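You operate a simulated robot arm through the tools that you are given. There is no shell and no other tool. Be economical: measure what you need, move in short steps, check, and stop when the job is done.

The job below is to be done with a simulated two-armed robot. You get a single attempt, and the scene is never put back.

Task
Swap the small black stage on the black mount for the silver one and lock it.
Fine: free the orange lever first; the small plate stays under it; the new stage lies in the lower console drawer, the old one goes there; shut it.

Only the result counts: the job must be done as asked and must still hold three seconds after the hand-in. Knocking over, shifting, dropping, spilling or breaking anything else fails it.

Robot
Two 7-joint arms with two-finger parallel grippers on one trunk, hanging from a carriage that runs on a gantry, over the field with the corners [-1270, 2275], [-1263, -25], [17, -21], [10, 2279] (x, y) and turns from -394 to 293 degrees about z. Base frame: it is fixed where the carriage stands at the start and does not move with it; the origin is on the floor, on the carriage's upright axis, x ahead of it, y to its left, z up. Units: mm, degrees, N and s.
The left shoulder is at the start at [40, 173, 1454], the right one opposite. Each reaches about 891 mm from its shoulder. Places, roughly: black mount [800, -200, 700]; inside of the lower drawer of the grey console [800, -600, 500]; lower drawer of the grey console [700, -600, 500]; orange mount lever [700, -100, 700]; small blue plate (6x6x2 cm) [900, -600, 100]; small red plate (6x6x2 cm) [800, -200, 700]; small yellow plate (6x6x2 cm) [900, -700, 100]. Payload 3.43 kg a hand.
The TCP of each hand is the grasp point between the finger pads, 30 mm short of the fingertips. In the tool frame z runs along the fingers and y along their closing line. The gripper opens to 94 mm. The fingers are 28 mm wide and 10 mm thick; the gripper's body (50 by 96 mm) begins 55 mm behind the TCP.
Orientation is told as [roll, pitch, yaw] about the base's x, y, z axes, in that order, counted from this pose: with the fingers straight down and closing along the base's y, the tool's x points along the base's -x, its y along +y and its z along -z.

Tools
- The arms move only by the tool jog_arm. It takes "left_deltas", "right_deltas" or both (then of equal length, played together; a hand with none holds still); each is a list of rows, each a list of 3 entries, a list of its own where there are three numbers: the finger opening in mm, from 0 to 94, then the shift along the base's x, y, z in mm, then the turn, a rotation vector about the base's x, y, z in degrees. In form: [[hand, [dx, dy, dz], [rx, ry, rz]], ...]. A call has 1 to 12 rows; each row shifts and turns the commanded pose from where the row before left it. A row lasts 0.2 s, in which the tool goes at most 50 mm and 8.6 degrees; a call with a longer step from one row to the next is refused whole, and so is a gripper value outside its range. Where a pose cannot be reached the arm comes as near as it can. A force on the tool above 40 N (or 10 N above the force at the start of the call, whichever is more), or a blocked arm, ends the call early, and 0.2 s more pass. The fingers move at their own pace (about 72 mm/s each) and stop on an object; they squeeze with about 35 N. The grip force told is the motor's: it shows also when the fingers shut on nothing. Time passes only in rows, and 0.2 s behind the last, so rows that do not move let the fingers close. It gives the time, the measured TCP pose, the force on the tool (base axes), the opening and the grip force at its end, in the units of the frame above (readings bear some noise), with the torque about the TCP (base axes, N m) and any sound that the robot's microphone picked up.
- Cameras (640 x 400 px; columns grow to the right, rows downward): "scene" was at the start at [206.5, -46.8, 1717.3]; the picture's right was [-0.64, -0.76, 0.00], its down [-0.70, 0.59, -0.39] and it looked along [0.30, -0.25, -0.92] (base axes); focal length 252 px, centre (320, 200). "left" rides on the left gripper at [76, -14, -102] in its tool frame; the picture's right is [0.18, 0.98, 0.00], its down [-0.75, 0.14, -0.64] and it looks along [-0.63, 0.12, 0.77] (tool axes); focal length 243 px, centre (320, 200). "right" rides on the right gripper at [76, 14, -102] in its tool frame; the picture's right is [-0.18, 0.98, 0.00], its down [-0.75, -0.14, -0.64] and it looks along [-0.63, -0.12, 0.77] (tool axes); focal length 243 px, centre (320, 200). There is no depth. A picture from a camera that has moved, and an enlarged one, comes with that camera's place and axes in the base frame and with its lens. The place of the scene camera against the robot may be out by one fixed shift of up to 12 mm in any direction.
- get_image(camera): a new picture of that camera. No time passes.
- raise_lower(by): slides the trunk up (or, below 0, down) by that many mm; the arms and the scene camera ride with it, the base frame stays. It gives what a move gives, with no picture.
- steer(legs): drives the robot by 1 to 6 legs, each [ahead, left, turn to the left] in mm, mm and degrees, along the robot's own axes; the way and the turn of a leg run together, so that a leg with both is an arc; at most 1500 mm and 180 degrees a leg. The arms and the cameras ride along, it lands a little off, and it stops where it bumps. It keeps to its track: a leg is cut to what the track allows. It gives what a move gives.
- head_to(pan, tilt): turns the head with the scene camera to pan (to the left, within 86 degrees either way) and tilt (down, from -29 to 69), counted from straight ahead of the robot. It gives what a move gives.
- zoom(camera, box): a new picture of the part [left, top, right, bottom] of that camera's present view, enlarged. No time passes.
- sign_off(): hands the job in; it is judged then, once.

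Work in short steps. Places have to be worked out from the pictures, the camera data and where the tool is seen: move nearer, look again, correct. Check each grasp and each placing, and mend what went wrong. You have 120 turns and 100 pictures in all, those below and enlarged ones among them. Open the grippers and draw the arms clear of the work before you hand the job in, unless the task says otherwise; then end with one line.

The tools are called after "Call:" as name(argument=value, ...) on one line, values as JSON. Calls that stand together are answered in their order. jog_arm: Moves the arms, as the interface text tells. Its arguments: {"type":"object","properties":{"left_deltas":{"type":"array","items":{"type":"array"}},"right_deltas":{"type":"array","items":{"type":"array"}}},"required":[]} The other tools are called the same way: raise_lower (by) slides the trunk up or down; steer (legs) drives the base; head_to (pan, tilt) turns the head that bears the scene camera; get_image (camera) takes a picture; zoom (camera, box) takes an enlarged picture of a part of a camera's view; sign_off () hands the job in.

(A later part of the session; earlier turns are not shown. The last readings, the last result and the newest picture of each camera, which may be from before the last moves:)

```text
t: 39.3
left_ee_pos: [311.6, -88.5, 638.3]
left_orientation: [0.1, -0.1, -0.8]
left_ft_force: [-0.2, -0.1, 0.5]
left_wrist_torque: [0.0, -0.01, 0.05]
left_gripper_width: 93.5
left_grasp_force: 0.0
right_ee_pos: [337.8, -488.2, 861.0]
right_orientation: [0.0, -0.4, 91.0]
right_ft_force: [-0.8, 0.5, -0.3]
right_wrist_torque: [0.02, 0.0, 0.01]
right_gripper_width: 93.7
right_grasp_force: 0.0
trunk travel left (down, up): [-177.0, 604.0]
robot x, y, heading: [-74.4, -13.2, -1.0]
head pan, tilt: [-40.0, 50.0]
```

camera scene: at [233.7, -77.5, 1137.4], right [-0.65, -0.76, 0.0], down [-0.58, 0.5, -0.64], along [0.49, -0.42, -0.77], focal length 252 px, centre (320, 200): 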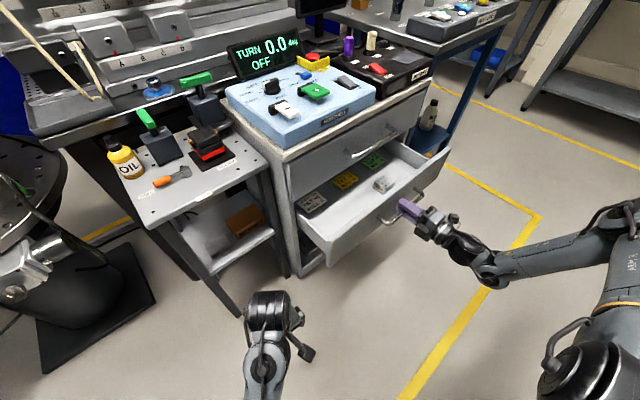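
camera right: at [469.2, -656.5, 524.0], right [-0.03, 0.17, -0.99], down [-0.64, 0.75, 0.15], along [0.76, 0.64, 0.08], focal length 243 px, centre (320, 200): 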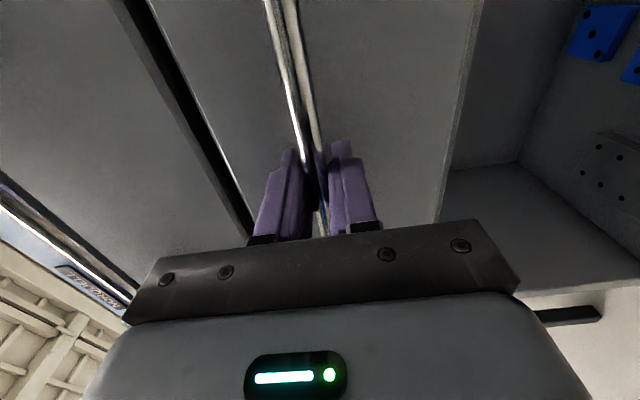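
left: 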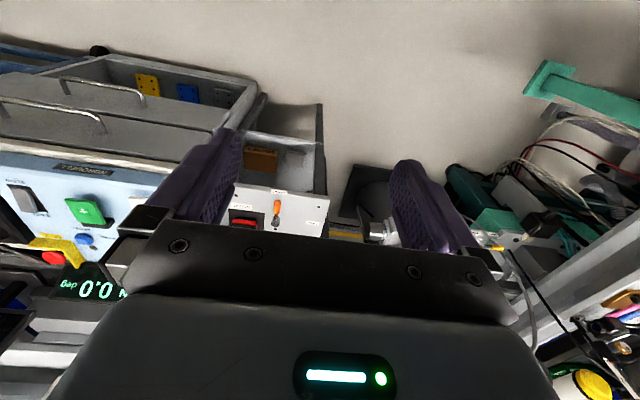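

Hand points down at yaw 91. I drive forward again and turn left 46° to present the right arm to the mount.

Call:
steer(legs=[[88, 0, 0], [0, 0, 46]])

Call:
head_to(pan=-63, tilt=45)

Call:
get_image(camera="scene")

```text
t: 42.5
left_ee_pos: [333.5, 214.6, 638.8]
left_orientation: [-0.1, -0.2, 45.7]
left_ft_force: [-0.3, -0.2, -0.3]
left_wrist_torque: [0.0, -0.03, -0.02]
left_gripper_width: 94.1
left_grasp_force: 0.2
right_ee_pos: [644.1, -42.8, 862.6]
right_orientation: [-0.1, -0.3, 137.6]
right_ft_force: [0.5, -1.0, 0.0]
right_wrist_torque: [-0.01, 0.01, -0.03]
right_gripper_width: 94.2
right_grasp_force: 0.0
trunk travel left (down, up): [-177.0, 604.0]
robot x, y, heading: [16.3, -8.1, 45.7]
head pan, tilt: [-40.0, 50.0]
```

```text
t: 43.4
left_ee_pos: [333.3, 213.8, 638.2]
left_orientation: [0.0, -0.1, 45.8]
left_ft_force: [0.5, -0.6, 0.1]
left_wrist_torque: [0.01, -0.03, -0.01]
left_gripper_width: 93.8
left_grasp_force: 0.1
right_ee_pos: [644.5, -41.0, 861.4]
right_orientation: [0.0, -0.4, 137.6]
right_ft_force: [0.1, 0.4, 0.6]
right_wrist_torque: [-0.02, 0.02, -0.01]
right_gripper_width: 93.9
right_grasp_force: 0.0
trunk travel left (down, up): [-177.0, 604.0]
robot x, y, heading: [17.1, -15.4, 46.1]
head pan, tilt: [-63.0, 45.0]
```

```text
66 pictures are left
camera scene: at [205.4, 67.3, 1314.3], right [-0.3, -0.96, 0.0], down [-0.68, 0.21, -0.71], along [0.68, -0.21, -0.71], focal length 252 px, centre (320, 200)
```

scene: 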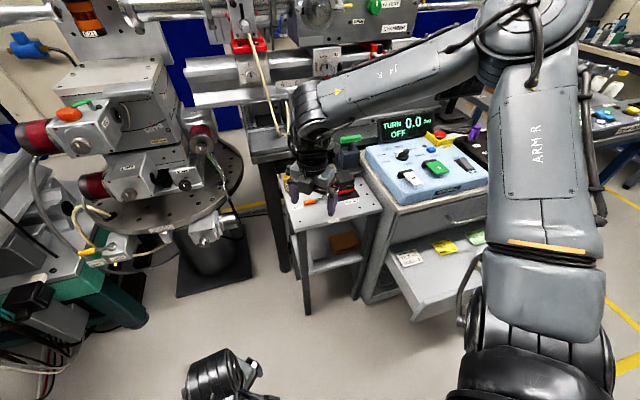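

I yaw the hand back to 90 while moving it above and in front of the stage.

Call:
jog_arm(right_deltas=[[94, [0, -22, 0], [0, 0, -8]], [94, [0, -22, 0], [0, 0, -8]], [94, [0, -22, 0], [0, 0, -8]], [94, [8, -22, 0], [0, 0, -8]], [94, [16, -22, 0], [0, 0, -8]], [94, [20, -22, 0], [0, 0, -7.6]], [94, [20, -15, 0], [0, 0, 0]]])

Call:
get_image(camera="right")

```text
t: 45.0
left_ee_pos: [334.2, 214.7, 638.1]
left_orientation: [-0.1, -0.1, 45.8]
left_ft_force: [-0.1, -0.8, -0.5]
left_wrist_torque: [0.0, 0.0, -0.04]
left_gripper_width: 93.9
left_grasp_force: 0.1
right_ee_pos: [707.4, -187.9, 860.7]
right_orientation: [-0.1, -0.3, 89.9]
right_ft_force: [-0.6, 0.1, 0.2]
right_wrist_torque: [-0.02, -0.01, 0.0]
right_gripper_width: 93.8
right_grasp_force: 0.0
trunk travel left (down, up): [-177.0, 604.0]
robot x, y, heading: [11.9, -15.4, 45.6]
head pan, tilt: [-63.0, 45.0]
```

```text
65 pictures are left
camera right: at [693.4, -265.7, 961.9], right [-0.98, 0.18, 0.0], down [0.14, 0.75, 0.65], along [0.12, 0.64, -0.76], focal length 243 px, centre (320, 200)
```

right: 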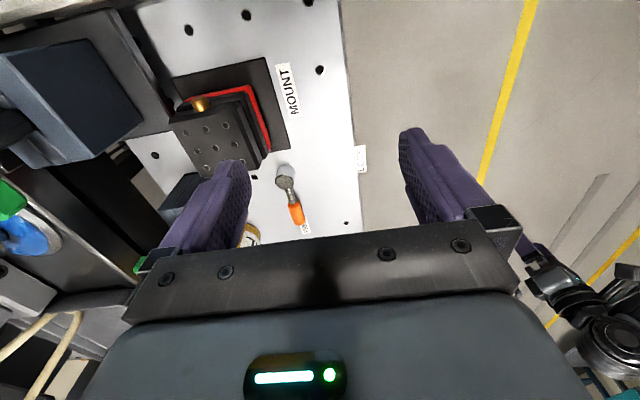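

Good reach here. I move over the stage to x≈790 at the same height and look.

Call:
jog_arm(right_deltas=[[94, [30, 0, 0], [0, 0, 0]], [94, [30, 0, 0], [0, 0, 0]], [94, [23, 0, 0], [0, 0, 0]]])

Call:
get_image(camera="right")

Call:
zoom(camera="scene", box=[260, 130, 400, 230])

```text
t: 45.8
left_ee_pos: [334.0, 214.0, 637.5]
left_orientation: [-0.1, -0.1, 45.8]
left_ft_force: [-0.8, 0.1, -1.0]
left_wrist_torque: [0.01, 0.0, 0.0]
left_gripper_width: 94.2
left_grasp_force: 0.0
right_ee_pos: [789.3, -185.0, 862.9]
right_orientation: [-0.2, -0.4, 90.1]
right_ft_force: [-0.5, -0.5, -1.2]
right_wrist_torque: [0.03, 0.0, 0.0]
right_gripper_width: 93.9
right_grasp_force: 0.0
trunk travel left (down, up): [-177.0, 604.0]
robot x, y, heading: [15.0, -14.8, 45.8]
head pan, tilt: [-63.0, 45.0]
```

```text
64 pictures are left
camera right: at [775.3, -262.9, 964.6], right [-0.98, 0.18, 0.0], down [0.14, 0.75, 0.65], along [0.12, 0.64, -0.76], focal length 243 px, centre (320, 200)
```

right: 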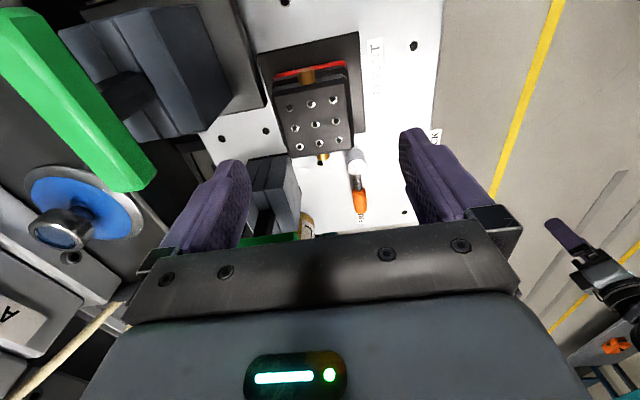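

```text
4.00 times, centred on (330, 180) of scene
camera zoom: at [205.7, 67.6, 1314.4], right [-0.3, -0.95, 0.0], down [-0.68, 0.21, -0.71], along [0.68, -0.21, -0.71], focal length 1008 px, centre (280, 280)
```

zoom: 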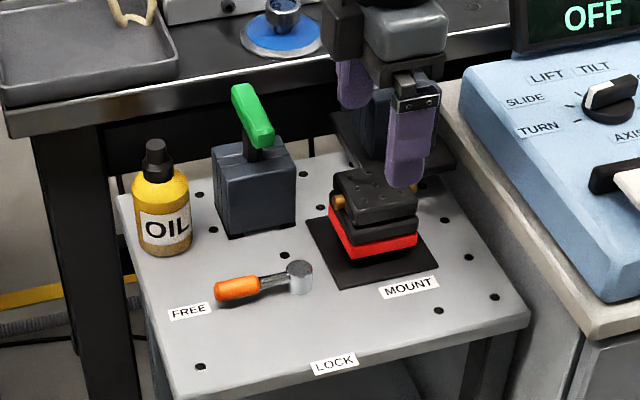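

Stage centre computes to ≈(793,-188), edges x 766–820. I narrow to 76 mm, centre and descend to just above it (fingertips at the stage top), then check.

Call:
jog_arm(right_deltas=[[76, [4, -3, 0], [0, 0, 0]], [76, [0, 0, -20], [0, 0, 0]], [76, [0, 0, -25], [0, 0, 0]], [76, [0, 0, -5], [0, 0, 0]]])

Call:
zoom(camera="right", box=[180, 40, 460, 250])

Call:
zoom(camera="scene", box=[300, 130, 400, 210])

```text
t: 46.8
left_ee_pos: [333.4, 214.2, 637.4]
left_orientation: [-0.1, -0.2, 45.7]
left_ft_force: [-0.2, 0.3, -0.4]
left_wrist_torque: [0.01, -0.01, -0.01]
left_gripper_width: 94.0
left_grasp_force: 0.1
right_ee_pos: [797.0, -190.4, 813.0]
right_orientation: [-0.1, -0.4, 90.0]
right_ft_force: [0.4, 0.4, 0.1]
right_wrist_torque: [0.03, -0.01, -0.01]
right_gripper_width: 76.1
right_grasp_force: 0.2
trunk travel left (down, up): [-177.0, 604.0]
robot x, y, heading: [14.0, -15.3, 45.8]
head pan, tilt: [-63.0, 45.0]
```

```text
1.90 times, centred on (320, 145) of right
camera zoom: at [781.1, -268.5, 914.8], right [-0.98, 0.18, 0.0], down [0.14, 0.75, 0.65], along [0.12, 0.64, -0.76], focal length 462 px, centre (320, 305)
```

zoom: 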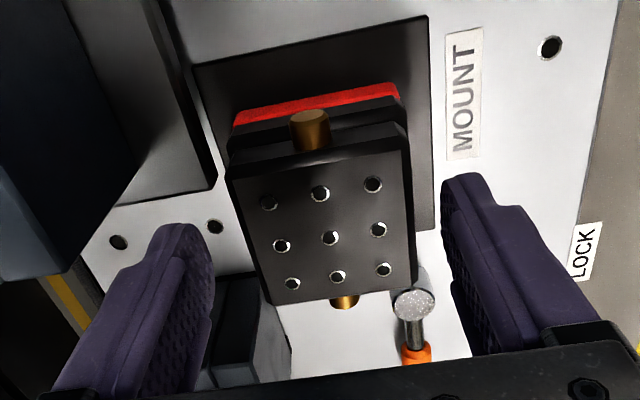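

```text
5.00 times, centred on (350, 170) of scene
camera zoom: at [205.5, 67.2, 1314.3], right [-0.3, -0.95, 0.0], down [-0.68, 0.21, -0.71], along [0.68, -0.21, -0.71], focal length 1259 px, centre (170, 350)
```

zoom: 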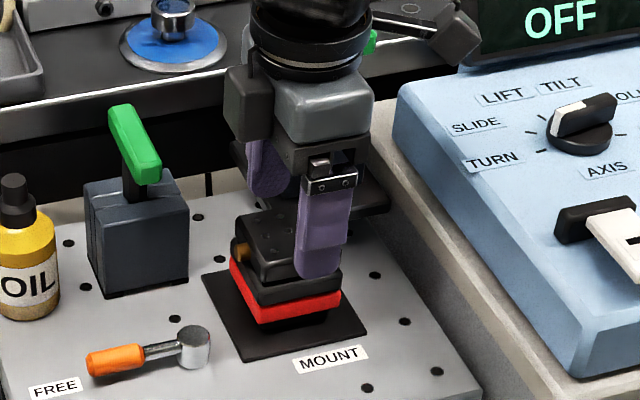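

Refined centre (794,-185). I shift and descend with the force guard so the tips stay above the red plate, then close.

Call:
jog_arm(right_deltas=[[76, [-3, 4, -8], [0, 0, 0]], [76, [0, 0, -12], [0, 0, 0]], [76, [0, 0, -11], [0, 0, 0]], [76, [0, 0, 0], [0, 0, 0]]])

Call:
zoom(camera="scene", box=[300, 130, 400, 210])

Call:
zoom(camera="right", box=[180, 40, 460, 250])

```text
t: 47.6
left_ee_pos: [334.8, 213.0, 638.3]
left_orientation: [-0.1, 0.0, 45.7]
left_ft_force: [0.0, 0.9, 0.0]
left_wrist_torque: [0.0, -0.02, -0.01]
left_gripper_width: 94.1
left_grasp_force: 0.0
right_ee_pos: [797.4, -186.8, 789.5]
right_orientation: [-0.7, -0.4, 89.9]
right_ft_force: [0.6, -4.7, 11.0]
right_wrist_torque: [-0.28, -0.48, -0.05]
right_gripper_width: 76.3
right_grasp_force: 0.1
trunk travel left (down, up): [-177.0, 604.0]
robot x, y, heading: [10.6, -10.1, 45.6]
head pan, tilt: [-63.0, 45.0]
stopped in row 4 (right hand): the force on the tool passed its limit (the readings are from after the stop); the commanded pose is now the measured one
```

```text
5.00 times, centred on (350, 170) of scene
camera zoom: at [205.8, 66.4, 1314.4], right [-0.3, -0.95, 0.0], down [-0.67, 0.21, -0.71], along [0.68, -0.21, -0.71], focal length 1259 px, centre (170, 350)
```

zoom: 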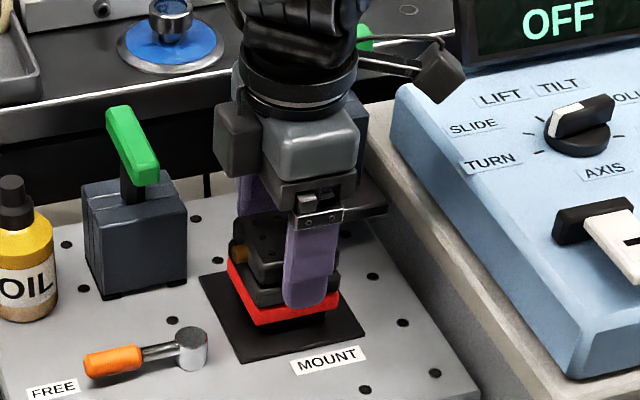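

```text
1.90 times, centred on (320, 145) of right
camera zoom: at [781.3, -264.1, 890.3], right [-0.98, 0.19, -0.01], down [0.13, 0.75, 0.65], along [0.13, 0.64, -0.76], focal length 462 px, centre (320, 305)
```

zoom: 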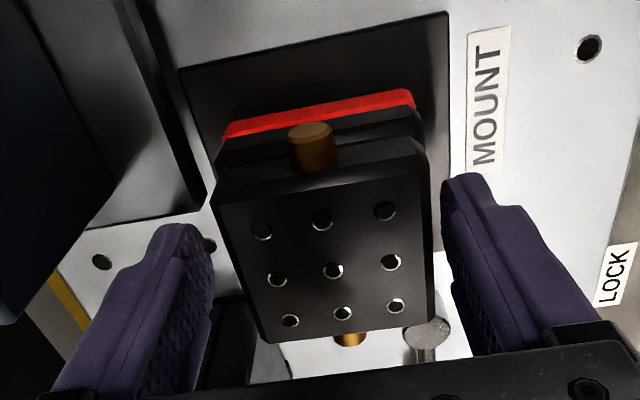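

The torque says the back finger's tip (at x≈840, y≈-199) touched the base of the rear clamp. I rise, narrow the opening to 66 mm, shift slightly away and descend again.

Call:
jog_arm(right_deltas=[[76, [0, 0, 12], [0.7, 0, 0]], [66, [-5, 7, 8], [0, 0, 0]], [66, [0, 0, 0], [0, 0, 0]]])

Call:
zoom(camera="right", box=[180, 40, 460, 250])

```text
t: 48.4
left_ee_pos: [333.3, 214.5, 637.0]
left_orientation: [0.0, -0.1, 45.8]
left_ft_force: [0.7, -0.8, 1.5]
left_wrist_torque: [0.0, 0.02, -0.02]
left_gripper_width: 93.9
left_grasp_force: 0.2
right_ee_pos: [790.2, -177.2, 809.2]
right_orientation: [-0.4, -1.3, 90.0]
right_ft_force: [-0.1, -0.8, 1.2]
right_wrist_torque: [-0.01, 0.0, -0.01]
right_gripper_width: 65.9
right_grasp_force: 0.1
trunk travel left (down, up): [-177.0, 604.0]
robot x, y, heading: [12.7, -16.9, 45.8]
head pan, tilt: [-63.0, 45.0]
```

```text
1.90 times, centred on (320, 145) of right
camera zoom: at [775.0, -256.8, 908.2], right [-0.98, 0.18, 0.0], down [0.14, 0.74, 0.66], along [0.12, 0.65, -0.75], focal length 462 px, centre (320, 305)
```

zoom: 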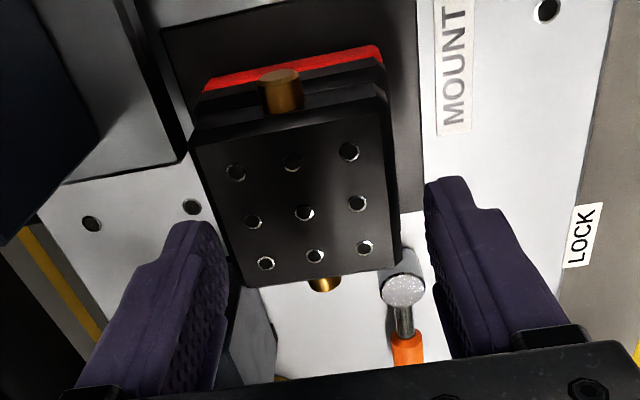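

Edges x 765–821, centre 793. I nudge +2.5 in x, -4 in y, level the hand, and descend.

Call:
jog_arm(right_deltas=[[66, [2.5, -3, -5], [-1, 0, 0]], [66, [0, 0, -8], [0, 0, 0]], [66, [0, 0, -8], [0, 0, 0]], [66, [0, 0, -6], [0, 0, 0]], [66, [0, 0, 0], [0, 0, 0]]])

Call:
zoom(camera="right", box=[180, 40, 460, 250])

```text
t: 49.6
left_ee_pos: [333.2, 213.2, 637.5]
left_orientation: [0.0, 0.0, 45.8]
left_ft_force: [-0.1, -0.1, -0.7]
left_wrist_torque: [-0.01, -0.02, 0.03]
left_gripper_width: 93.9
left_grasp_force: 0.0
right_ee_pos: [793.3, -181.4, 780.7]
right_orientation: [-0.5, -0.2, 90.0]
right_ft_force: [-0.3, -0.3, 0.8]
right_wrist_torque: [-0.04, -0.01, 0.03]
right_gripper_width: 65.9
right_grasp_force: 0.0
trunk travel left (down, up): [-177.0, 604.0]
robot x, y, heading: [13.9, -13.4, 45.6]
head pan, tilt: [-63.0, 45.0]
```

```text
1.90 times, centred on (320, 145) of right
camera zoom: at [777.5, -257.2, 881.3], right [-0.98, 0.18, -0.01], down [0.14, 0.75, 0.65], along [0.12, 0.63, -0.76], focal length 462 px, centre (320, 305)
```

zoom: 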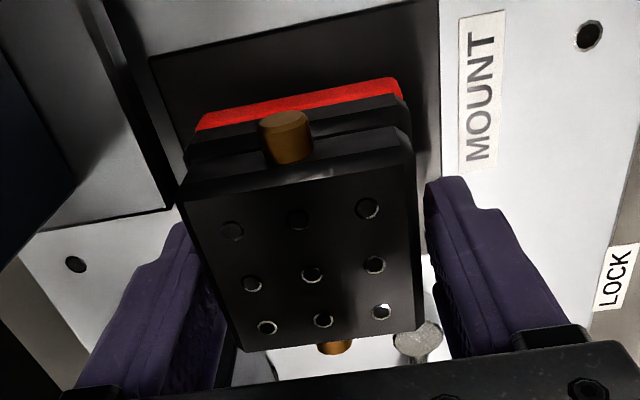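

The fingers straddle the stage without contact. I close.

Call:
jog_arm(right_deltas=[[50, [0, 0, 0], [0, 0, 0]], [45, [0, 0, 0], [0, 0, 0]], [45, [0, 0, 0], [0, 0, 0]]])

Call:
zoom(camera="scene", box=[300, 130, 400, 210])

```text
t: 50.4
left_ee_pos: [334.4, 214.3, 635.3]
left_orientation: [-0.1, -0.1, 45.9]
left_ft_force: [0.5, 0.0, 0.2]
left_wrist_torque: [0.01, 0.04, 0.02]
left_gripper_width: 93.9
left_grasp_force: 0.1
right_ee_pos: [793.0, -179.8, 781.4]
right_orientation: [-0.5, -0.1, 90.0]
right_ft_force: [1.7, 0.4, -0.1]
right_wrist_torque: [-0.01, -0.04, -0.01]
right_gripper_width: 60.0
right_grasp_force: 35.3
trunk travel left (down, up): [-177.0, 604.0]
robot x, y, heading: [13.1, -15.1, 45.9]
head pan, tilt: [-63.0, 45.0]
```

```text
5.00 times, centred on (350, 170) of scene
camera zoom: at [205.4, 67.1, 1314.3], right [-0.3, -0.95, 0.0], down [-0.68, 0.21, -0.71], along [0.68, -0.21, -0.71], focal length 1259 px, centre (170, 350)
```

zoom: 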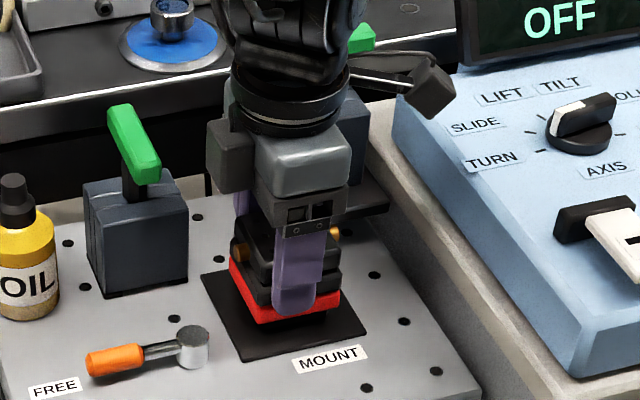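

Gripped at 60 mm. I lift slightly (10 mm) and check that the red plate stays behind.

Call:
jog_arm(right_deltas=[[45, [0, 0, 4], [0, 0, 0]], [45, [0, 0, 6], [0, 0, 0]]])

Call:
zoom(camera="scene", box=[300, 130, 400, 210])

```text
t: 51.0
left_ee_pos: [332.6, 213.7, 637.9]
left_orientation: [0.0, -0.1, 45.7]
left_ft_force: [-1.4, -1.5, -0.1]
left_wrist_torque: [0.0, 0.01, 0.03]
left_gripper_width: 93.8
left_grasp_force: 0.0
right_ee_pos: [792.3, -181.9, 790.1]
right_orientation: [-0.5, -0.3, 89.9]
right_ft_force: [-0.1, 0.5, -2.9]
right_wrist_torque: [0.04, 0.03, -0.02]
right_gripper_width: 60.2
right_grasp_force: 34.7
trunk travel left (down, up): [-177.0, 604.0]
robot x, y, heading: [14.7, -14.8, 45.5]
head pan, tilt: [-63.0, 45.0]
```

```text
5.00 times, centred on (350, 170) of scene
camera zoom: at [205.2, 67.1, 1314.3], right [-0.3, -0.95, 0.0], down [-0.68, 0.21, -0.71], along [0.68, -0.21, -0.71], focal length 1259 px, centre (170, 350)
```

zoom: 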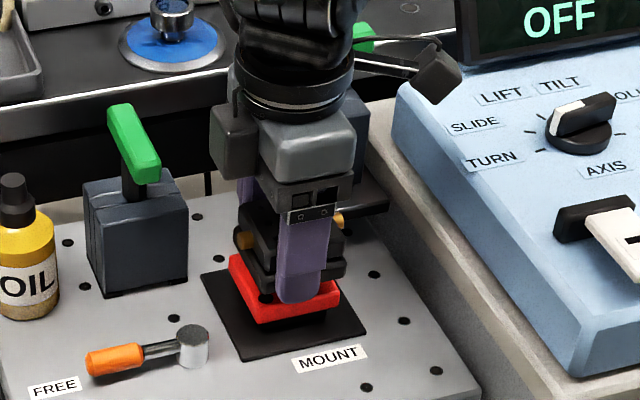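

The red plate stayed and the stage lifts cleanly (≈0.3 kg). I lift high and draw back from the mount.

Call:
jog_arm(right_deltas=[[45, [0, 0, 15], [0, 0, 0]], [45, [0, 0, 25], [0, 0, 0]], [45, [0, 0, 30], [0, 0, 0]], [45, [-25, 0, 0], [0, 0, 0]], [45, [-35, 0, 0], [0, 0, 0]], [45, [-35, 5, 0], [0, 0, 0]], [45, [-35, 5, 0], [0, 0, 0]], [45, [-35, 5, 0], [0, 0, 0]], [45, [-20, 0, 0], [0, 0, 0]]])

Call:
get_image(camera="scene")

```text
t: 53.0
left_ee_pos: [331.3, 214.0, 638.4]
left_orientation: [0.1, 0.0, 45.8]
left_ft_force: [-0.1, -0.1, 0.0]
left_wrist_torque: [0.01, 0.0, 0.01]
left_gripper_width: 94.3
left_grasp_force: 0.1
right_ee_pos: [604.9, -165.3, 860.6]
right_orientation: [-0.4, -0.3, 90.1]
right_ft_force: [-0.6, 0.1, -3.0]
right_wrist_torque: [0.02, 0.0, 0.01]
right_gripper_width: 60.2
right_grasp_force: 35.3
trunk travel left (down, up): [-177.0, 604.0]
robot x, y, heading: [11.7, -14.0, 45.7]
head pan, tilt: [-63.0, 45.0]
```

```text
54 pictures are left
camera scene: at [204.8, 67.2, 1314.2], right [-0.3, -0.95, 0.0], down [-0.68, 0.21, -0.71], along [0.67, -0.21, -0.71], focal length 252 px, centre (320, 200)
```

scene: 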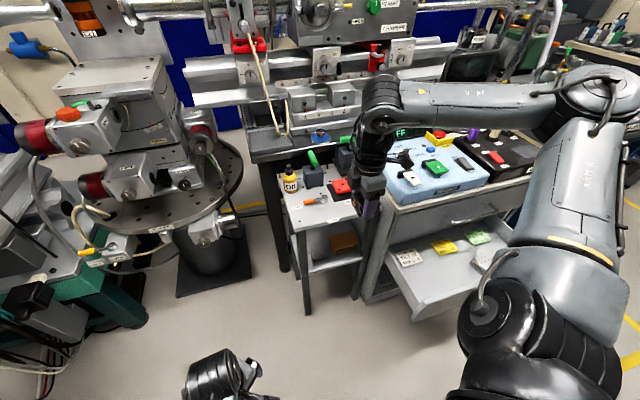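

Turning back to heading 0 with the stage held high, then viewing the drawer.

Call:
steer(legs=[[0, 0, -46]])

Call:
head_to(pan=-42, tilt=55)

Call:
get_image(camera="scene")

```text
t: 55.6
left_ee_pos: [397.5, -93.5, 638.3]
left_orientation: [0.0, 0.0, -1.7]
left_ft_force: [0.3, -0.8, 0.5]
left_wrist_torque: [0.01, -0.01, 0.03]
left_gripper_width: 94.3
left_grasp_force: 0.1
right_ee_pos: [303.9, -552.8, 859.8]
right_orientation: [-0.5, -0.2, 42.6]
right_ft_force: [-0.4, 0.2, -2.9]
right_wrist_torque: [0.02, -0.02, 0.0]
right_gripper_width: 60.1
right_grasp_force: 34.9
trunk travel left (down, up): [-177.0, 604.0]
robot x, y, heading: [12.0, -17.6, -1.6]
head pan, tilt: [-63.0, 45.0]
```

```text
t: 56.4
left_ee_pos: [398.8, -93.9, 638.1]
left_orientation: [0.0, 0.0, -1.6]
left_ft_force: [-0.5, 0.1, -0.2]
left_wrist_torque: [-0.04, 0.0, -0.01]
left_gripper_width: 94.1
left_grasp_force: 0.1
right_ee_pos: [304.5, -553.0, 858.7]
right_orientation: [-0.5, -0.2, 42.6]
right_ft_force: [-0.5, 0.0, -3.0]
right_wrist_torque: [0.0, -0.03, -0.01]
right_gripper_width: 59.9
right_grasp_force: 34.9
trunk travel left (down, up): [-177.0, 604.0]
robot x, y, heading: [13.9, -12.2, -1.3]
head pan, tilt: [-42.0, 55.0]
```

```text
53 pictures are left
camera scene: at [227.8, -77.6, 1300.9], right [-0.69, -0.72, 0.0], down [-0.59, 0.57, -0.57], along [0.41, -0.4, -0.82], focal length 252 px, centre (320, 200)
```

scene: 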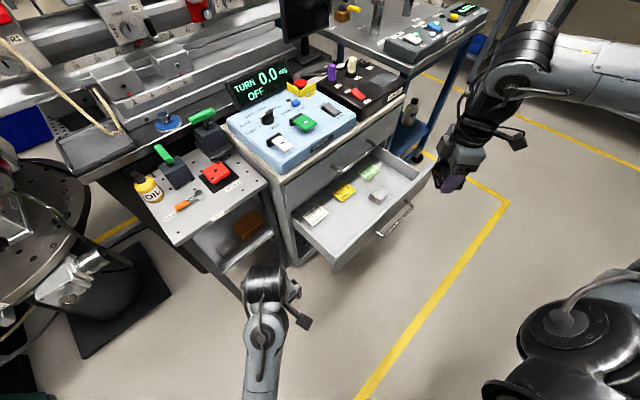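

Call:
zoom(camera="scene", box=[280, 130, 440, 270])

```text
2.86 times, centred on (360, 200) of scene
camera zoom: at [227.8, -77.6, 1300.9], right [-0.69, -0.72, 0.0], down [-0.59, 0.57, -0.57], along [0.41, -0.4, -0.82], focal length 720 px, centre (206, 200)
```

zoom: 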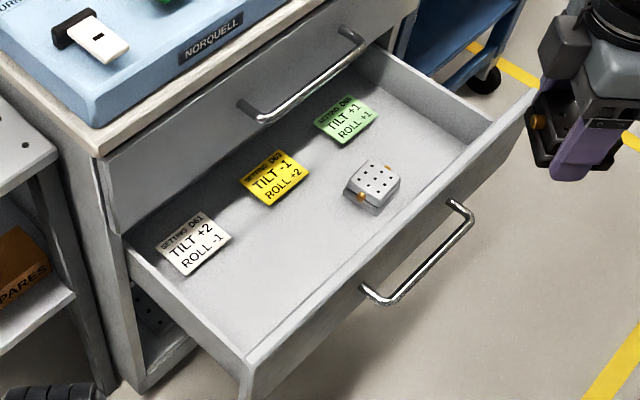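

Free drawer floor lies in front of the cards at about (495,-480). I lower the trunk and bring the stage above that spot, yawing to 90.

Call:
raise_lower(by=-150)

Call:
jog_arm(right_deltas=[[45, [20, 9, 0], [0, 0, 8]], [45, [30, 9, 0], [0, 0, 8]], [45, [30, 9, 0], [0, 0, 8]], [45, [30, 9, 0], [0, 0, 8]], [45, [30, 9, 0], [0, 0, 8]], [45, [30, 9, 0], [0, 0, 7.4]], [45, [20, 9, 0], [0, 0, 0]], [45, [0, 9, -20], [0, 0, 0]]])

Call:
zoom(camera="scene", box=[280, 130, 440, 270])

Call:
get_image(camera="right")

```text
t: 58.2
left_ee_pos: [398.9, -95.2, 487.7]
left_orientation: [0.0, -0.1, -1.7]
left_ft_force: [0.2, 0.0, 0.8]
left_wrist_torque: [0.01, -0.03, -0.01]
left_gripper_width: 93.8
left_grasp_force: 0.1
right_ee_pos: [303.5, -551.9, 709.5]
right_orientation: [-0.5, -0.2, 42.5]
right_ft_force: [0.1, 0.6, -2.7]
right_wrist_torque: [0.01, -0.05, 0.03]
right_gripper_width: 60.0
right_grasp_force: 35.6
trunk travel left (down, up): [-27.0, 754.0]
robot x, y, heading: [14.8, -12.6, -1.7]
head pan, tilt: [-42.0, 55.0]
```

```text
t: 60.0
left_ee_pos: [395.6, -93.1, 487.5]
left_orientation: [-0.1, 0.0, -1.6]
left_ft_force: [1.0, -1.0, -0.3]
left_wrist_torque: [0.0, -0.01, 0.0]
left_gripper_width: 93.9
left_grasp_force: 0.1
right_ee_pos: [492.3, -481.6, 689.4]
right_orientation: [-0.5, -0.2, 90.1]
right_ft_force: [0.3, -0.3, -3.5]
right_wrist_torque: [-0.01, 0.01, 0.03]
right_gripper_width: 59.9
right_grasp_force: 34.8
trunk travel left (down, up): [-27.0, 754.0]
robot x, y, heading: [13.1, -14.5, -1.9]
head pan, tilt: [-42.0, 55.0]
```

```text
2.86 times, centred on (360, 200) of scene
camera zoom: at [227.3, -77.3, 1150.7], right [-0.69, -0.72, 0.0], down [-0.59, 0.57, -0.57], along [0.41, -0.4, -0.82], focal length 720 px, centre (206, 200)
```

zoom: 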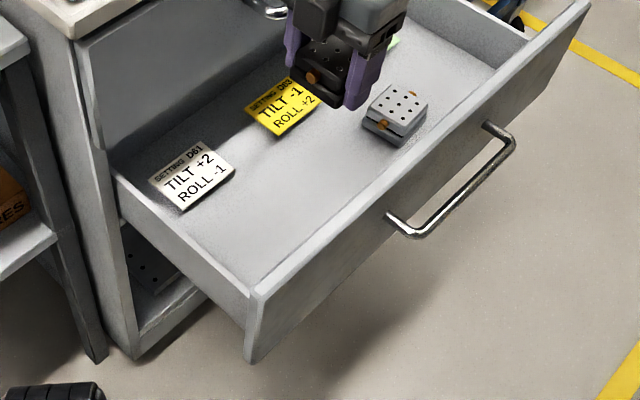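

```text
50 pictures are left
camera right: at [478.7, -557.8, 790.6], right [-0.98, 0.18, -0.01], down [0.14, 0.75, 0.65], along [0.12, 0.63, -0.76], focal length 243 px, centre (320, 200)
```

right: 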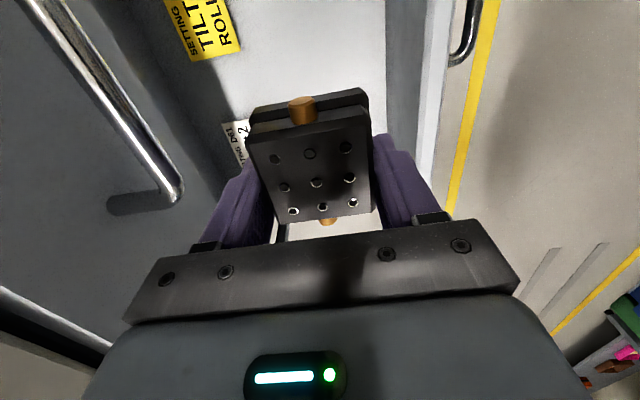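

Position is good: in front of the cards, clear of the upper handle. I descend, slowly near the floor.

Call:
jog_arm(right_deltas=[[45, [0, 0, -40], [0, 0, 0]], [45, [0, 0, -40], [0, 0, 0]], [45, [0, 0, -30], [0, 0, 0]], [45, [0, 0, -20], [0, 0, 0]], [45, [0, 0, -10], [0, 0, 0]], [45, [0, 0, -10], [0, 0, 0]], [45, [0, 0, -6], [0, 0, 0]], [45, [0, 0, -6], [0, 0, 0]]])

Call:
zoom(camera="scene", box=[280, 130, 440, 270])

```text
t: 61.8
left_ee_pos: [398.1, -95.0, 488.1]
left_orientation: [0.1, 0.0, -1.6]
left_ft_force: [0.5, 0.2, -1.0]
left_wrist_torque: [-0.02, -0.04, -0.01]
left_gripper_width: 93.8
left_grasp_force: 0.0
right_ee_pos: [494.6, -480.0, 526.9]
right_orientation: [-0.4, -0.2, 90.0]
right_ft_force: [0.6, -0.1, -3.0]
right_wrist_torque: [0.01, -0.01, 0.03]
right_gripper_width: 60.1
right_grasp_force: 34.9
trunk travel left (down, up): [-27.0, 754.0]
robot x, y, heading: [14.4, -12.2, -1.6]
head pan, tilt: [-42.0, 55.0]
```

```text
2.86 times, centred on (360, 200) of scene
camera zoom: at [227.8, -77.5, 1150.8], right [-0.69, -0.72, 0.0], down [-0.59, 0.57, -0.57], along [0.41, -0.4, -0.82], focal length 720 px, centre (206, 200)
```

zoom: 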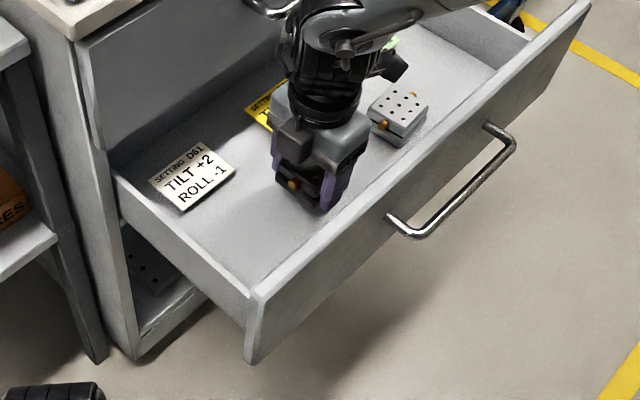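

Still free. I continue down in small steps until contact.

Call:
jog_arm(right_deltas=[[45, [0, 0, -5], [0, 0, 0]], [45, [0, 0, -5], [0, 0, 0]], [45, [0, 0, -5], [0, 0, 0]], [45, [0, 0, -5], [0, 0, 0]], [45, [0, 0, -5], [0, 0, 0]], [45, [0, 0, -5], [0, 0, 0]]])

```text
t: 63.2
left_ee_pos: [397.4, -94.7, 488.3]
left_orientation: [0.1, 0.0, -1.6]
left_ft_force: [0.9, -0.8, -0.2]
left_wrist_torque: [-0.02, 0.02, 0.02]
left_gripper_width: 94.0
left_grasp_force: 0.1
right_ee_pos: [494.0, -480.8, 499.4]
right_orientation: [-0.5, -0.3, 90.0]
right_ft_force: [-0.1, -0.9, -3.0]
right_wrist_torque: [-0.01, 0.0, 0.01]
right_gripper_width: 60.3
right_grasp_force: 35.1
trunk travel left (down, up): [-27.0, 754.0]
robot x, y, heading: [13.1, -12.9, -1.6]
head pan, tilt: [-42.0, 55.0]
```

Call:
jog_arm(right_deltas=[[45, [0, 0, -4], [0, 0, 0]], [45, [0, 0, -4], [0, 0, 0]], [45, [0, 0, -4], [0, 0, 0]], [45, [0, 0, -4], [0, 0, 0]], [45, [0, 0, -4], [0, 0, 0]], [45, [0, 0, -4], [0, 0, 0]]])

Call:
zoom(camera="scene", box=[310, 150, 410, 230])

```text
t: 64.0
left_ee_pos: [399.5, -95.4, 487.7]
left_orientation: [-0.2, -0.1, -1.7]
left_ft_force: [-0.4, -0.2, -0.1]
left_wrist_torque: [0.0, -0.02, -0.02]
left_gripper_width: 93.9
left_grasp_force: 0.0
right_ee_pos: [501.8, -480.3, 494.7]
right_orientation: [-1.5, -0.3, 90.1]
right_ft_force: [2.0, -1.6, 18.5]
right_wrist_torque: [-0.26, 0.71, 0.13]
right_gripper_width: 60.1
right_grasp_force: 35.1
trunk travel left (down, up): [-27.0, 754.0]
robot x, y, heading: [12.1, -13.5, -1.9]
head pan, tilt: [-42.0, 55.0]
stopped in row 3 (right hand): the force on the tool passed its limit (the readings are from after the stop); the commanded pose is now the measured one
```

```text
5.00 times, centred on (360, 190) of scene
camera zoom: at [228.9, -78.7, 1151.0], right [-0.69, -0.72, 0.0], down [-0.59, 0.56, -0.57], along [0.42, -0.4, -0.82], focal length 1259 px, centre (120, 250)
```

zoom: 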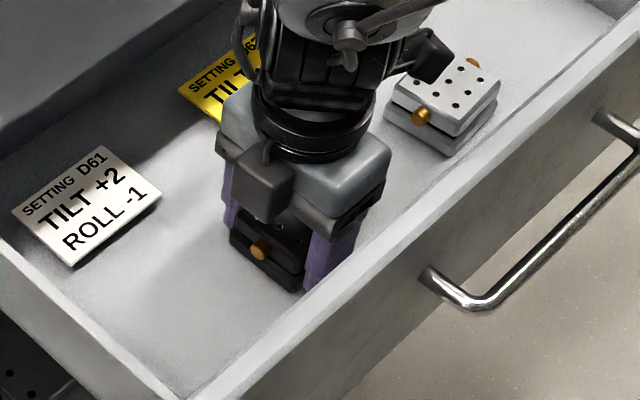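

Contact at TCP z≈495 (18 N). I relieve the pressure slightly, re-level, and look from the hand camera.

Call:
jog_arm(right_deltas=[[45, [-3, 0, 2], [0, 0, 0]], [45, [-3, 0, 0], [0, 0, 0]]])

Call:
get_image(camera="right")

```text
t: 64.6
left_ee_pos: [399.1, -97.6, 488.1]
left_orientation: [-0.2, -0.1, -1.6]
left_ft_force: [-0.4, 0.8, 0.1]
left_wrist_torque: [0.0, -0.02, -0.02]
left_gripper_width: 94.2
left_grasp_force: 0.1
right_ee_pos: [491.5, -479.8, 493.2]
right_orientation: [-1.0, -0.2, 90.1]
right_ft_force: [1.9, -2.7, 12.9]
right_wrist_torque: [-0.2, 0.55, 0.12]
right_gripper_width: 60.3
right_grasp_force: 34.9
trunk travel left (down, up): [-27.0, 754.0]
robot x, y, heading: [13.5, -13.9, -1.8]
head pan, tilt: [-42.0, 55.0]
```

```text
47 pictures are left
camera right: at [476.6, -557.3, 594.4], right [-0.98, 0.18, -0.02], down [0.13, 0.75, 0.65], along [0.13, 0.63, -0.76], focal length 243 px, centre (320, 200)
```

right: 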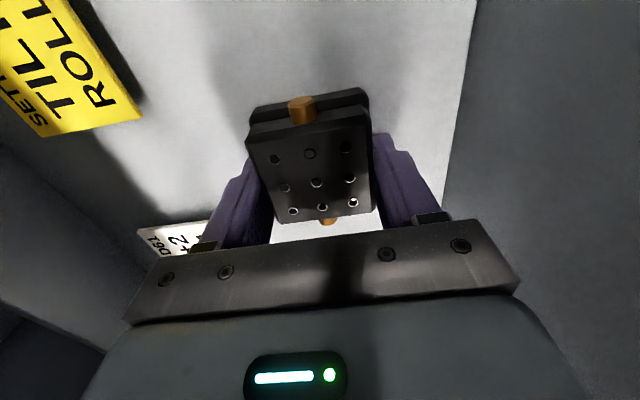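

The torque puts contact at the front fingertip, i.e. fingertips and stage bottom are practically on the drawer floor. I ease up 1 mm and open gently.

Call:
jog_arm(right_deltas=[[45, [0, 0, 1], [0, 0.8, 0]], [62, [0, 0, 0], [0, 0, 0]], [70, [0, 0, 0], [0, 0, 0]], [70, [0, 0, 0], [0, 0, 0]]])

Call:
get_image(camera="right")

```text
t: 65.6
left_ee_pos: [398.0, -93.6, 487.7]
left_orientation: [0.1, -0.1, -1.5]
left_ft_force: [-0.9, -0.1, -0.7]
left_wrist_torque: [0.0, -0.01, 0.0]
left_gripper_width: 94.1
left_grasp_force: 0.1
right_ee_pos: [490.2, -477.6, 492.8]
right_orientation: [0.0, -0.4, 90.1]
right_ft_force: [0.8, 0.1, 0.6]
right_wrist_torque: [-0.04, 0.02, 0.0]
right_gripper_width: 70.1
right_grasp_force: 0.1
trunk travel left (down, up): [-27.0, 754.0]
robot x, y, heading: [14.8, -11.1, -1.6]
head pan, tilt: [-42.0, 55.0]
```

```text
46 pictures are left
camera right: at [477.4, -555.1, 594.2], right [-0.98, 0.18, 0.0], down [0.14, 0.75, 0.65], along [0.12, 0.64, -0.76], focal length 243 px, centre (320, 200)
```

right: 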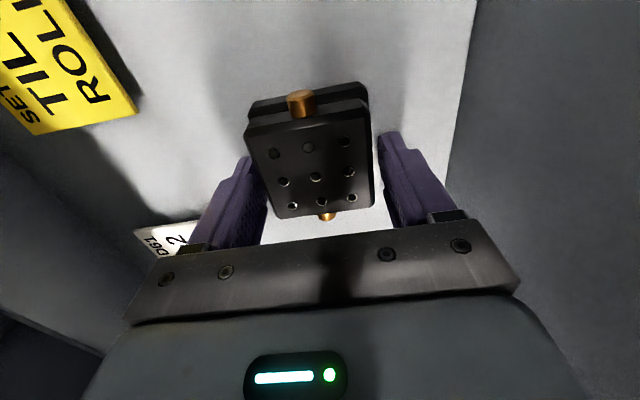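

The old stage stands flat in the drawer, released. I rise and move over toward the silver stage.

Call:
jog_arm(right_deltas=[[70, [0, 0, 15], [0, 0, 0]], [70, [0, 0, 35], [0, 0, 0]], [80, [0, 0, 45], [0, 0, 0]], [80, [0, -40, 20], [0, 0, 0]], [80, [0, -40, 0], [0, 0, 0]], [80, [0, -40, 0], [0, 0, 0]], [80, [0, -40, 0], [0, 0, 0]], [80, [5, -20, 0], [0, 0, 0]]])

Call:
get_image(camera="right")

Call:
zoom(camera="scene", box=[280, 130, 440, 270])

```text
t: 67.4
left_ee_pos: [398.4, -94.1, 489.1]
left_orientation: [0.1, -0.2, -1.6]
left_ft_force: [0.5, 0.3, 0.1]
left_wrist_torque: [0.03, 0.01, -0.02]
left_gripper_width: 94.1
left_grasp_force: 0.0
right_ee_pos: [500.2, -659.5, 608.6]
right_orientation: [-0.2, -0.5, 90.1]
right_ft_force: [-0.2, -0.3, -0.4]
right_wrist_torque: [-0.05, -0.03, 0.0]
right_gripper_width: 79.8
right_grasp_force: 0.0
trunk travel left (down, up): [-27.0, 754.0]
robot x, y, heading: [15.0, -13.4, -1.7]
head pan, tilt: [-42.0, 55.0]
```

```text
45 pictures are left
camera right: at [485.5, -736.9, 709.2], right [-0.98, 0.18, 0.0], down [0.14, 0.75, 0.65], along [0.12, 0.64, -0.76], focal length 243 px, centre (320, 200)
```

right: 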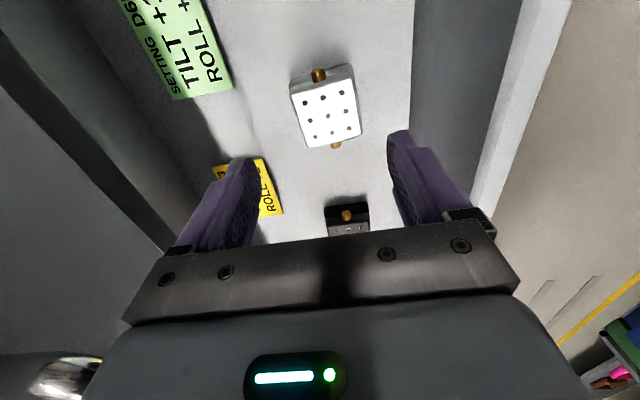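

```text
2.86 times, centred on (360, 200) of scene
camera zoom: at [228.2, -77.6, 1150.9], right [-0.69, -0.72, 0.0], down [-0.59, 0.57, -0.57], along [0.42, -0.4, -0.82], focal length 720 px, centre (206, 200)
```

zoom: 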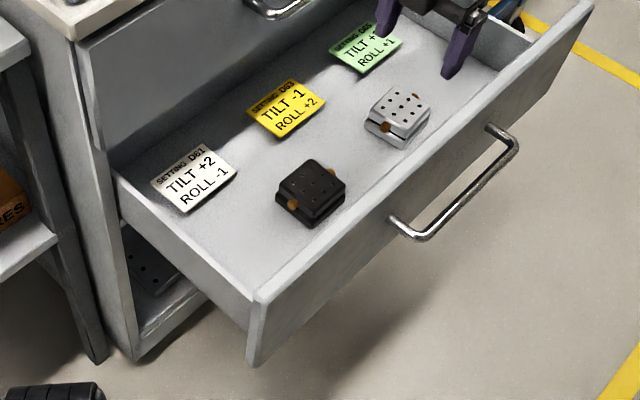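

The silver stage is square to the axes, centre ≈(495,-657). I align with the same offset used for the old stage and descend partway, then check.

Call:
jog_arm(right_deltas=[[74, [-5, 6, -20], [0, 0, 0]], [74, [0, 0, -30], [0, 0, 0]], [74, [0, 0, -25], [0, 0, 0]], [74, [0, 0, 0], [0, 0, 0]]])

Call:
get_image(camera="right")

```text
t: 68.4
left_ee_pos: [397.6, -94.7, 487.9]
left_orientation: [0.0, 0.0, -1.6]
left_ft_force: [0.1, 0.2, -0.7]
left_wrist_torque: [-0.01, 0.03, 0.01]
left_gripper_width: 94.1
left_grasp_force: 0.1
right_ee_pos: [491.2, -652.8, 532.9]
right_orientation: [-0.1, -0.3, 90.0]
right_ft_force: [0.1, 0.1, 0.3]
right_wrist_torque: [-0.01, 0.01, -0.01]
right_gripper_width: 73.9
right_grasp_force: 0.0
trunk travel left (down, up): [-27.0, 754.0]
robot x, y, heading: [15.6, -18.9, -1.5]
head pan, tilt: [-42.0, 55.0]
```

```text
43 pictures are left
camera right: at [476.8, -730.1, 634.3], right [-0.98, 0.18, 0.0], down [0.14, 0.75, 0.65], along [0.12, 0.64, -0.76], focal length 243 px, centre (320, 200)
```

right: 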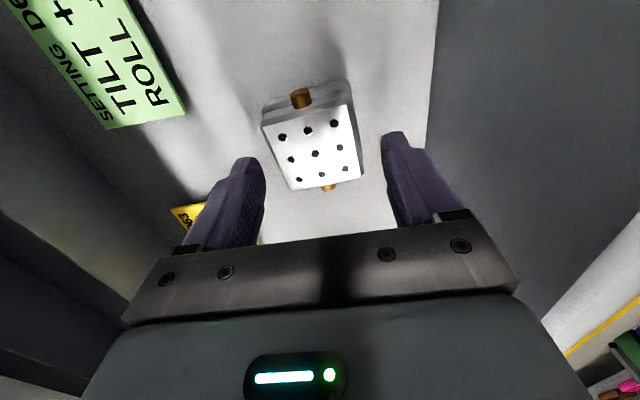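

Aligned within 2 mm. I descend to gripping height with the force guard.

Call:
jog_arm(right_deltas=[[72, [1.5, 0, -12], [0, 0, 0]], [72, [0, 0, -12], [0, 0, 0]], [72, [0, 0, -8], [0, 0, 0]], [72, [0, 0, -4], [0, 0, 0]], [72, [0, 0, 0], [0, 0, 0]]])

Call:
get_image(camera="right")

```text
t: 69.6
left_ee_pos: [396.9, -94.8, 487.5]
left_orientation: [0.1, -0.1, -1.6]
left_ft_force: [-0.8, 0.4, 0.0]
left_wrist_torque: [0.04, 0.01, 0.03]
left_gripper_width: 93.7
left_grasp_force: 0.0
right_ee_pos: [491.4, -650.7, 507.6]
right_orientation: [-0.2, -0.4, 90.0]
right_ft_force: [-0.1, -0.2, -0.5]
right_wrist_torque: [0.03, -0.06, -0.05]
right_gripper_width: 72.3
right_grasp_force: 0.1
right hand out of reach, approached as far as the arm can: row 3
trunk travel left (down, up): [-27.0, 754.0]
robot x, y, heading: [12.9, -11.8, -2.0]
head pan, tilt: [-42.0, 55.0]
```

```text
42 pictures are left
camera right: at [477.5, -729.1, 607.9], right [-0.98, 0.18, 0.0], down [0.14, 0.75, 0.65], along [0.12, 0.64, -0.76], focal length 243 px, centre (320, 200)
```

right: 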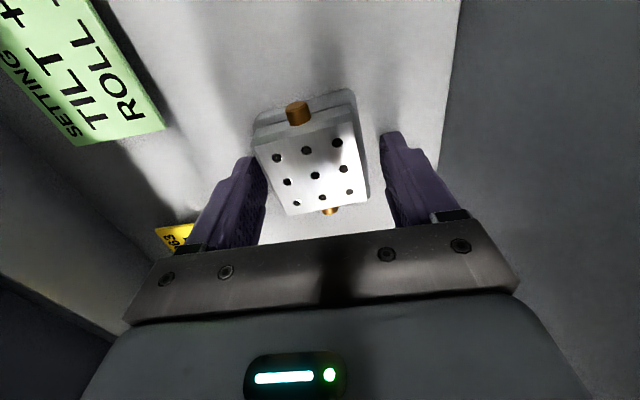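

The arm can't go lower at this trunk height, so I lower the trunk by 11 mm.

Call:
raise_lower(by=-11)

Call:
get_image(camera="right")

```text
t: 70.2
left_ee_pos: [398.7, -94.5, 476.9]
left_orientation: [0.0, 0.0, -1.5]
left_ft_force: [0.4, 1.1, 0.7]
left_wrist_torque: [-0.03, 0.01, 0.0]
left_gripper_width: 94.2
left_grasp_force: 0.1
right_ee_pos: [491.3, -650.6, 496.8]
right_orientation: [-0.1, -0.5, 90.2]
right_ft_force: [0.0, -0.1, -0.5]
right_wrist_torque: [-0.01, 0.03, 0.03]
right_gripper_width: 72.0
right_grasp_force: 0.0
trunk travel left (down, up): [-16.0, 765.0]
robot x, y, heading: [13.9, -13.8, -1.6]
head pan, tilt: [-42.0, 55.0]
```

```text
41 pictures are left
camera right: at [477.5, -728.8, 596.8], right [-0.98, 0.18, 0.0], down [0.14, 0.75, 0.65], along [0.12, 0.64, -0.76], focal length 243 px, centre (320, 200)
```

right: 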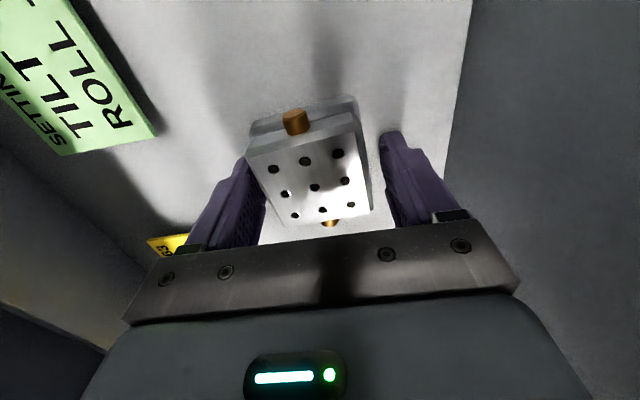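

Fingers straddle the silver stage. I close on it.

Call:
jog_arm(right_deltas=[[55, [0, 0, 0], [0, 0, 0]], [45, [0, 0, 0], [0, 0, 0]], [45, [0, 0, 0], [0, 0, 0]]])

Call:
get_image(camera="right")

```text
t: 71.0
left_ee_pos: [397.9, -96.3, 477.1]
left_orientation: [-0.1, -0.1, -1.5]
left_ft_force: [-0.3, -0.4, 0.0]
left_wrist_torque: [0.0, -0.03, 0.0]
left_gripper_width: 94.4
left_grasp_force: 0.1
right_ee_pos: [492.3, -650.7, 497.4]
right_orientation: [0.0, -0.4, 90.1]
right_ft_force: [-0.2, -1.3, 2.3]
right_wrist_torque: [-0.01, 0.12, 0.06]
right_gripper_width: 60.1
right_grasp_force: 35.0
trunk travel left (down, up): [-16.0, 765.0]
robot x, y, heading: [12.7, -13.8, -1.6]
head pan, tilt: [-42.0, 55.0]
```

```text
40 pictures are left
camera right: at [477.8, -729.4, 597.2], right [-0.98, 0.18, 0.0], down [0.14, 0.75, 0.65], along [0.12, 0.64, -0.76], focal length 243 px, centre (320, 200)
```

right: 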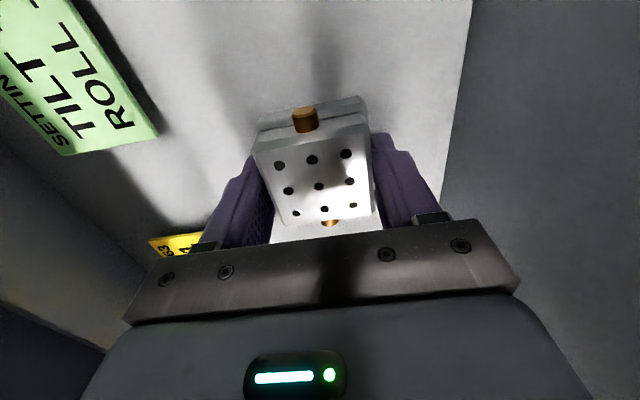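

Silver stage gripped (60 mm) and squared. I lift it straight out of the drawer.

Call:
jog_arm(right_deltas=[[45, [0, 0, 8], [0, 0, 0]], [45, [0, 0, 20], [0, 0, 0]], [45, [0, 0, 35], [0, 0, 0]], [45, [0, 0, 35], [0, 0, 0]], [45, [0, 0, 35], [0, 0, 0]], [45, [0, 0, 35], [0, 0, 0]], [45, [0, 0, 25], [0, 0, 0]]])

Call:
zoom(camera="scene", box=[280, 130, 440, 270])

```text
t: 72.6
left_ee_pos: [397.4, -93.6, 476.1]
left_orientation: [0.0, 0.0, -1.7]
left_ft_force: [-0.3, 0.6, -1.1]
left_wrist_torque: [0.0, 0.01, -0.01]
left_gripper_width: 93.9
left_grasp_force: 0.0
right_ee_pos: [488.6, -652.7, 686.9]
right_orientation: [-0.2, -0.4, 90.1]
right_ft_force: [0.1, -1.2, -3.2]
right_wrist_torque: [0.03, 0.01, 0.0]
right_gripper_width: 60.1
right_grasp_force: 35.3
trunk travel left (down, up): [-16.0, 765.0]
robot x, y, heading: [13.8, -12.7, -1.9]
head pan, tilt: [-42.0, 55.0]
```

```text
2.86 times, centred on (360, 200) of scene
camera zoom: at [227.8, -77.5, 1139.8], right [-0.69, -0.72, 0.0], down [-0.59, 0.57, -0.57], along [0.41, -0.4, -0.82], focal length 720 px, centre (206, 200)
```

zoom: 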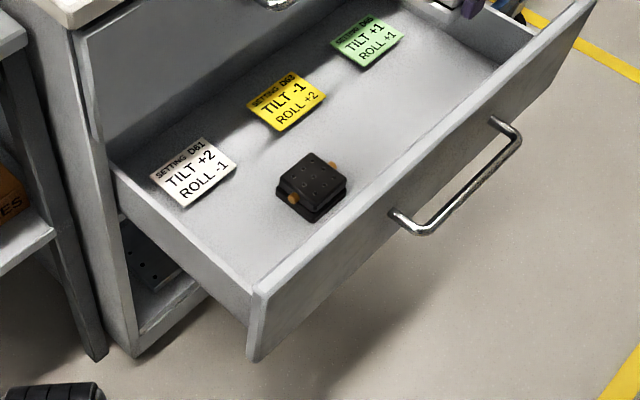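

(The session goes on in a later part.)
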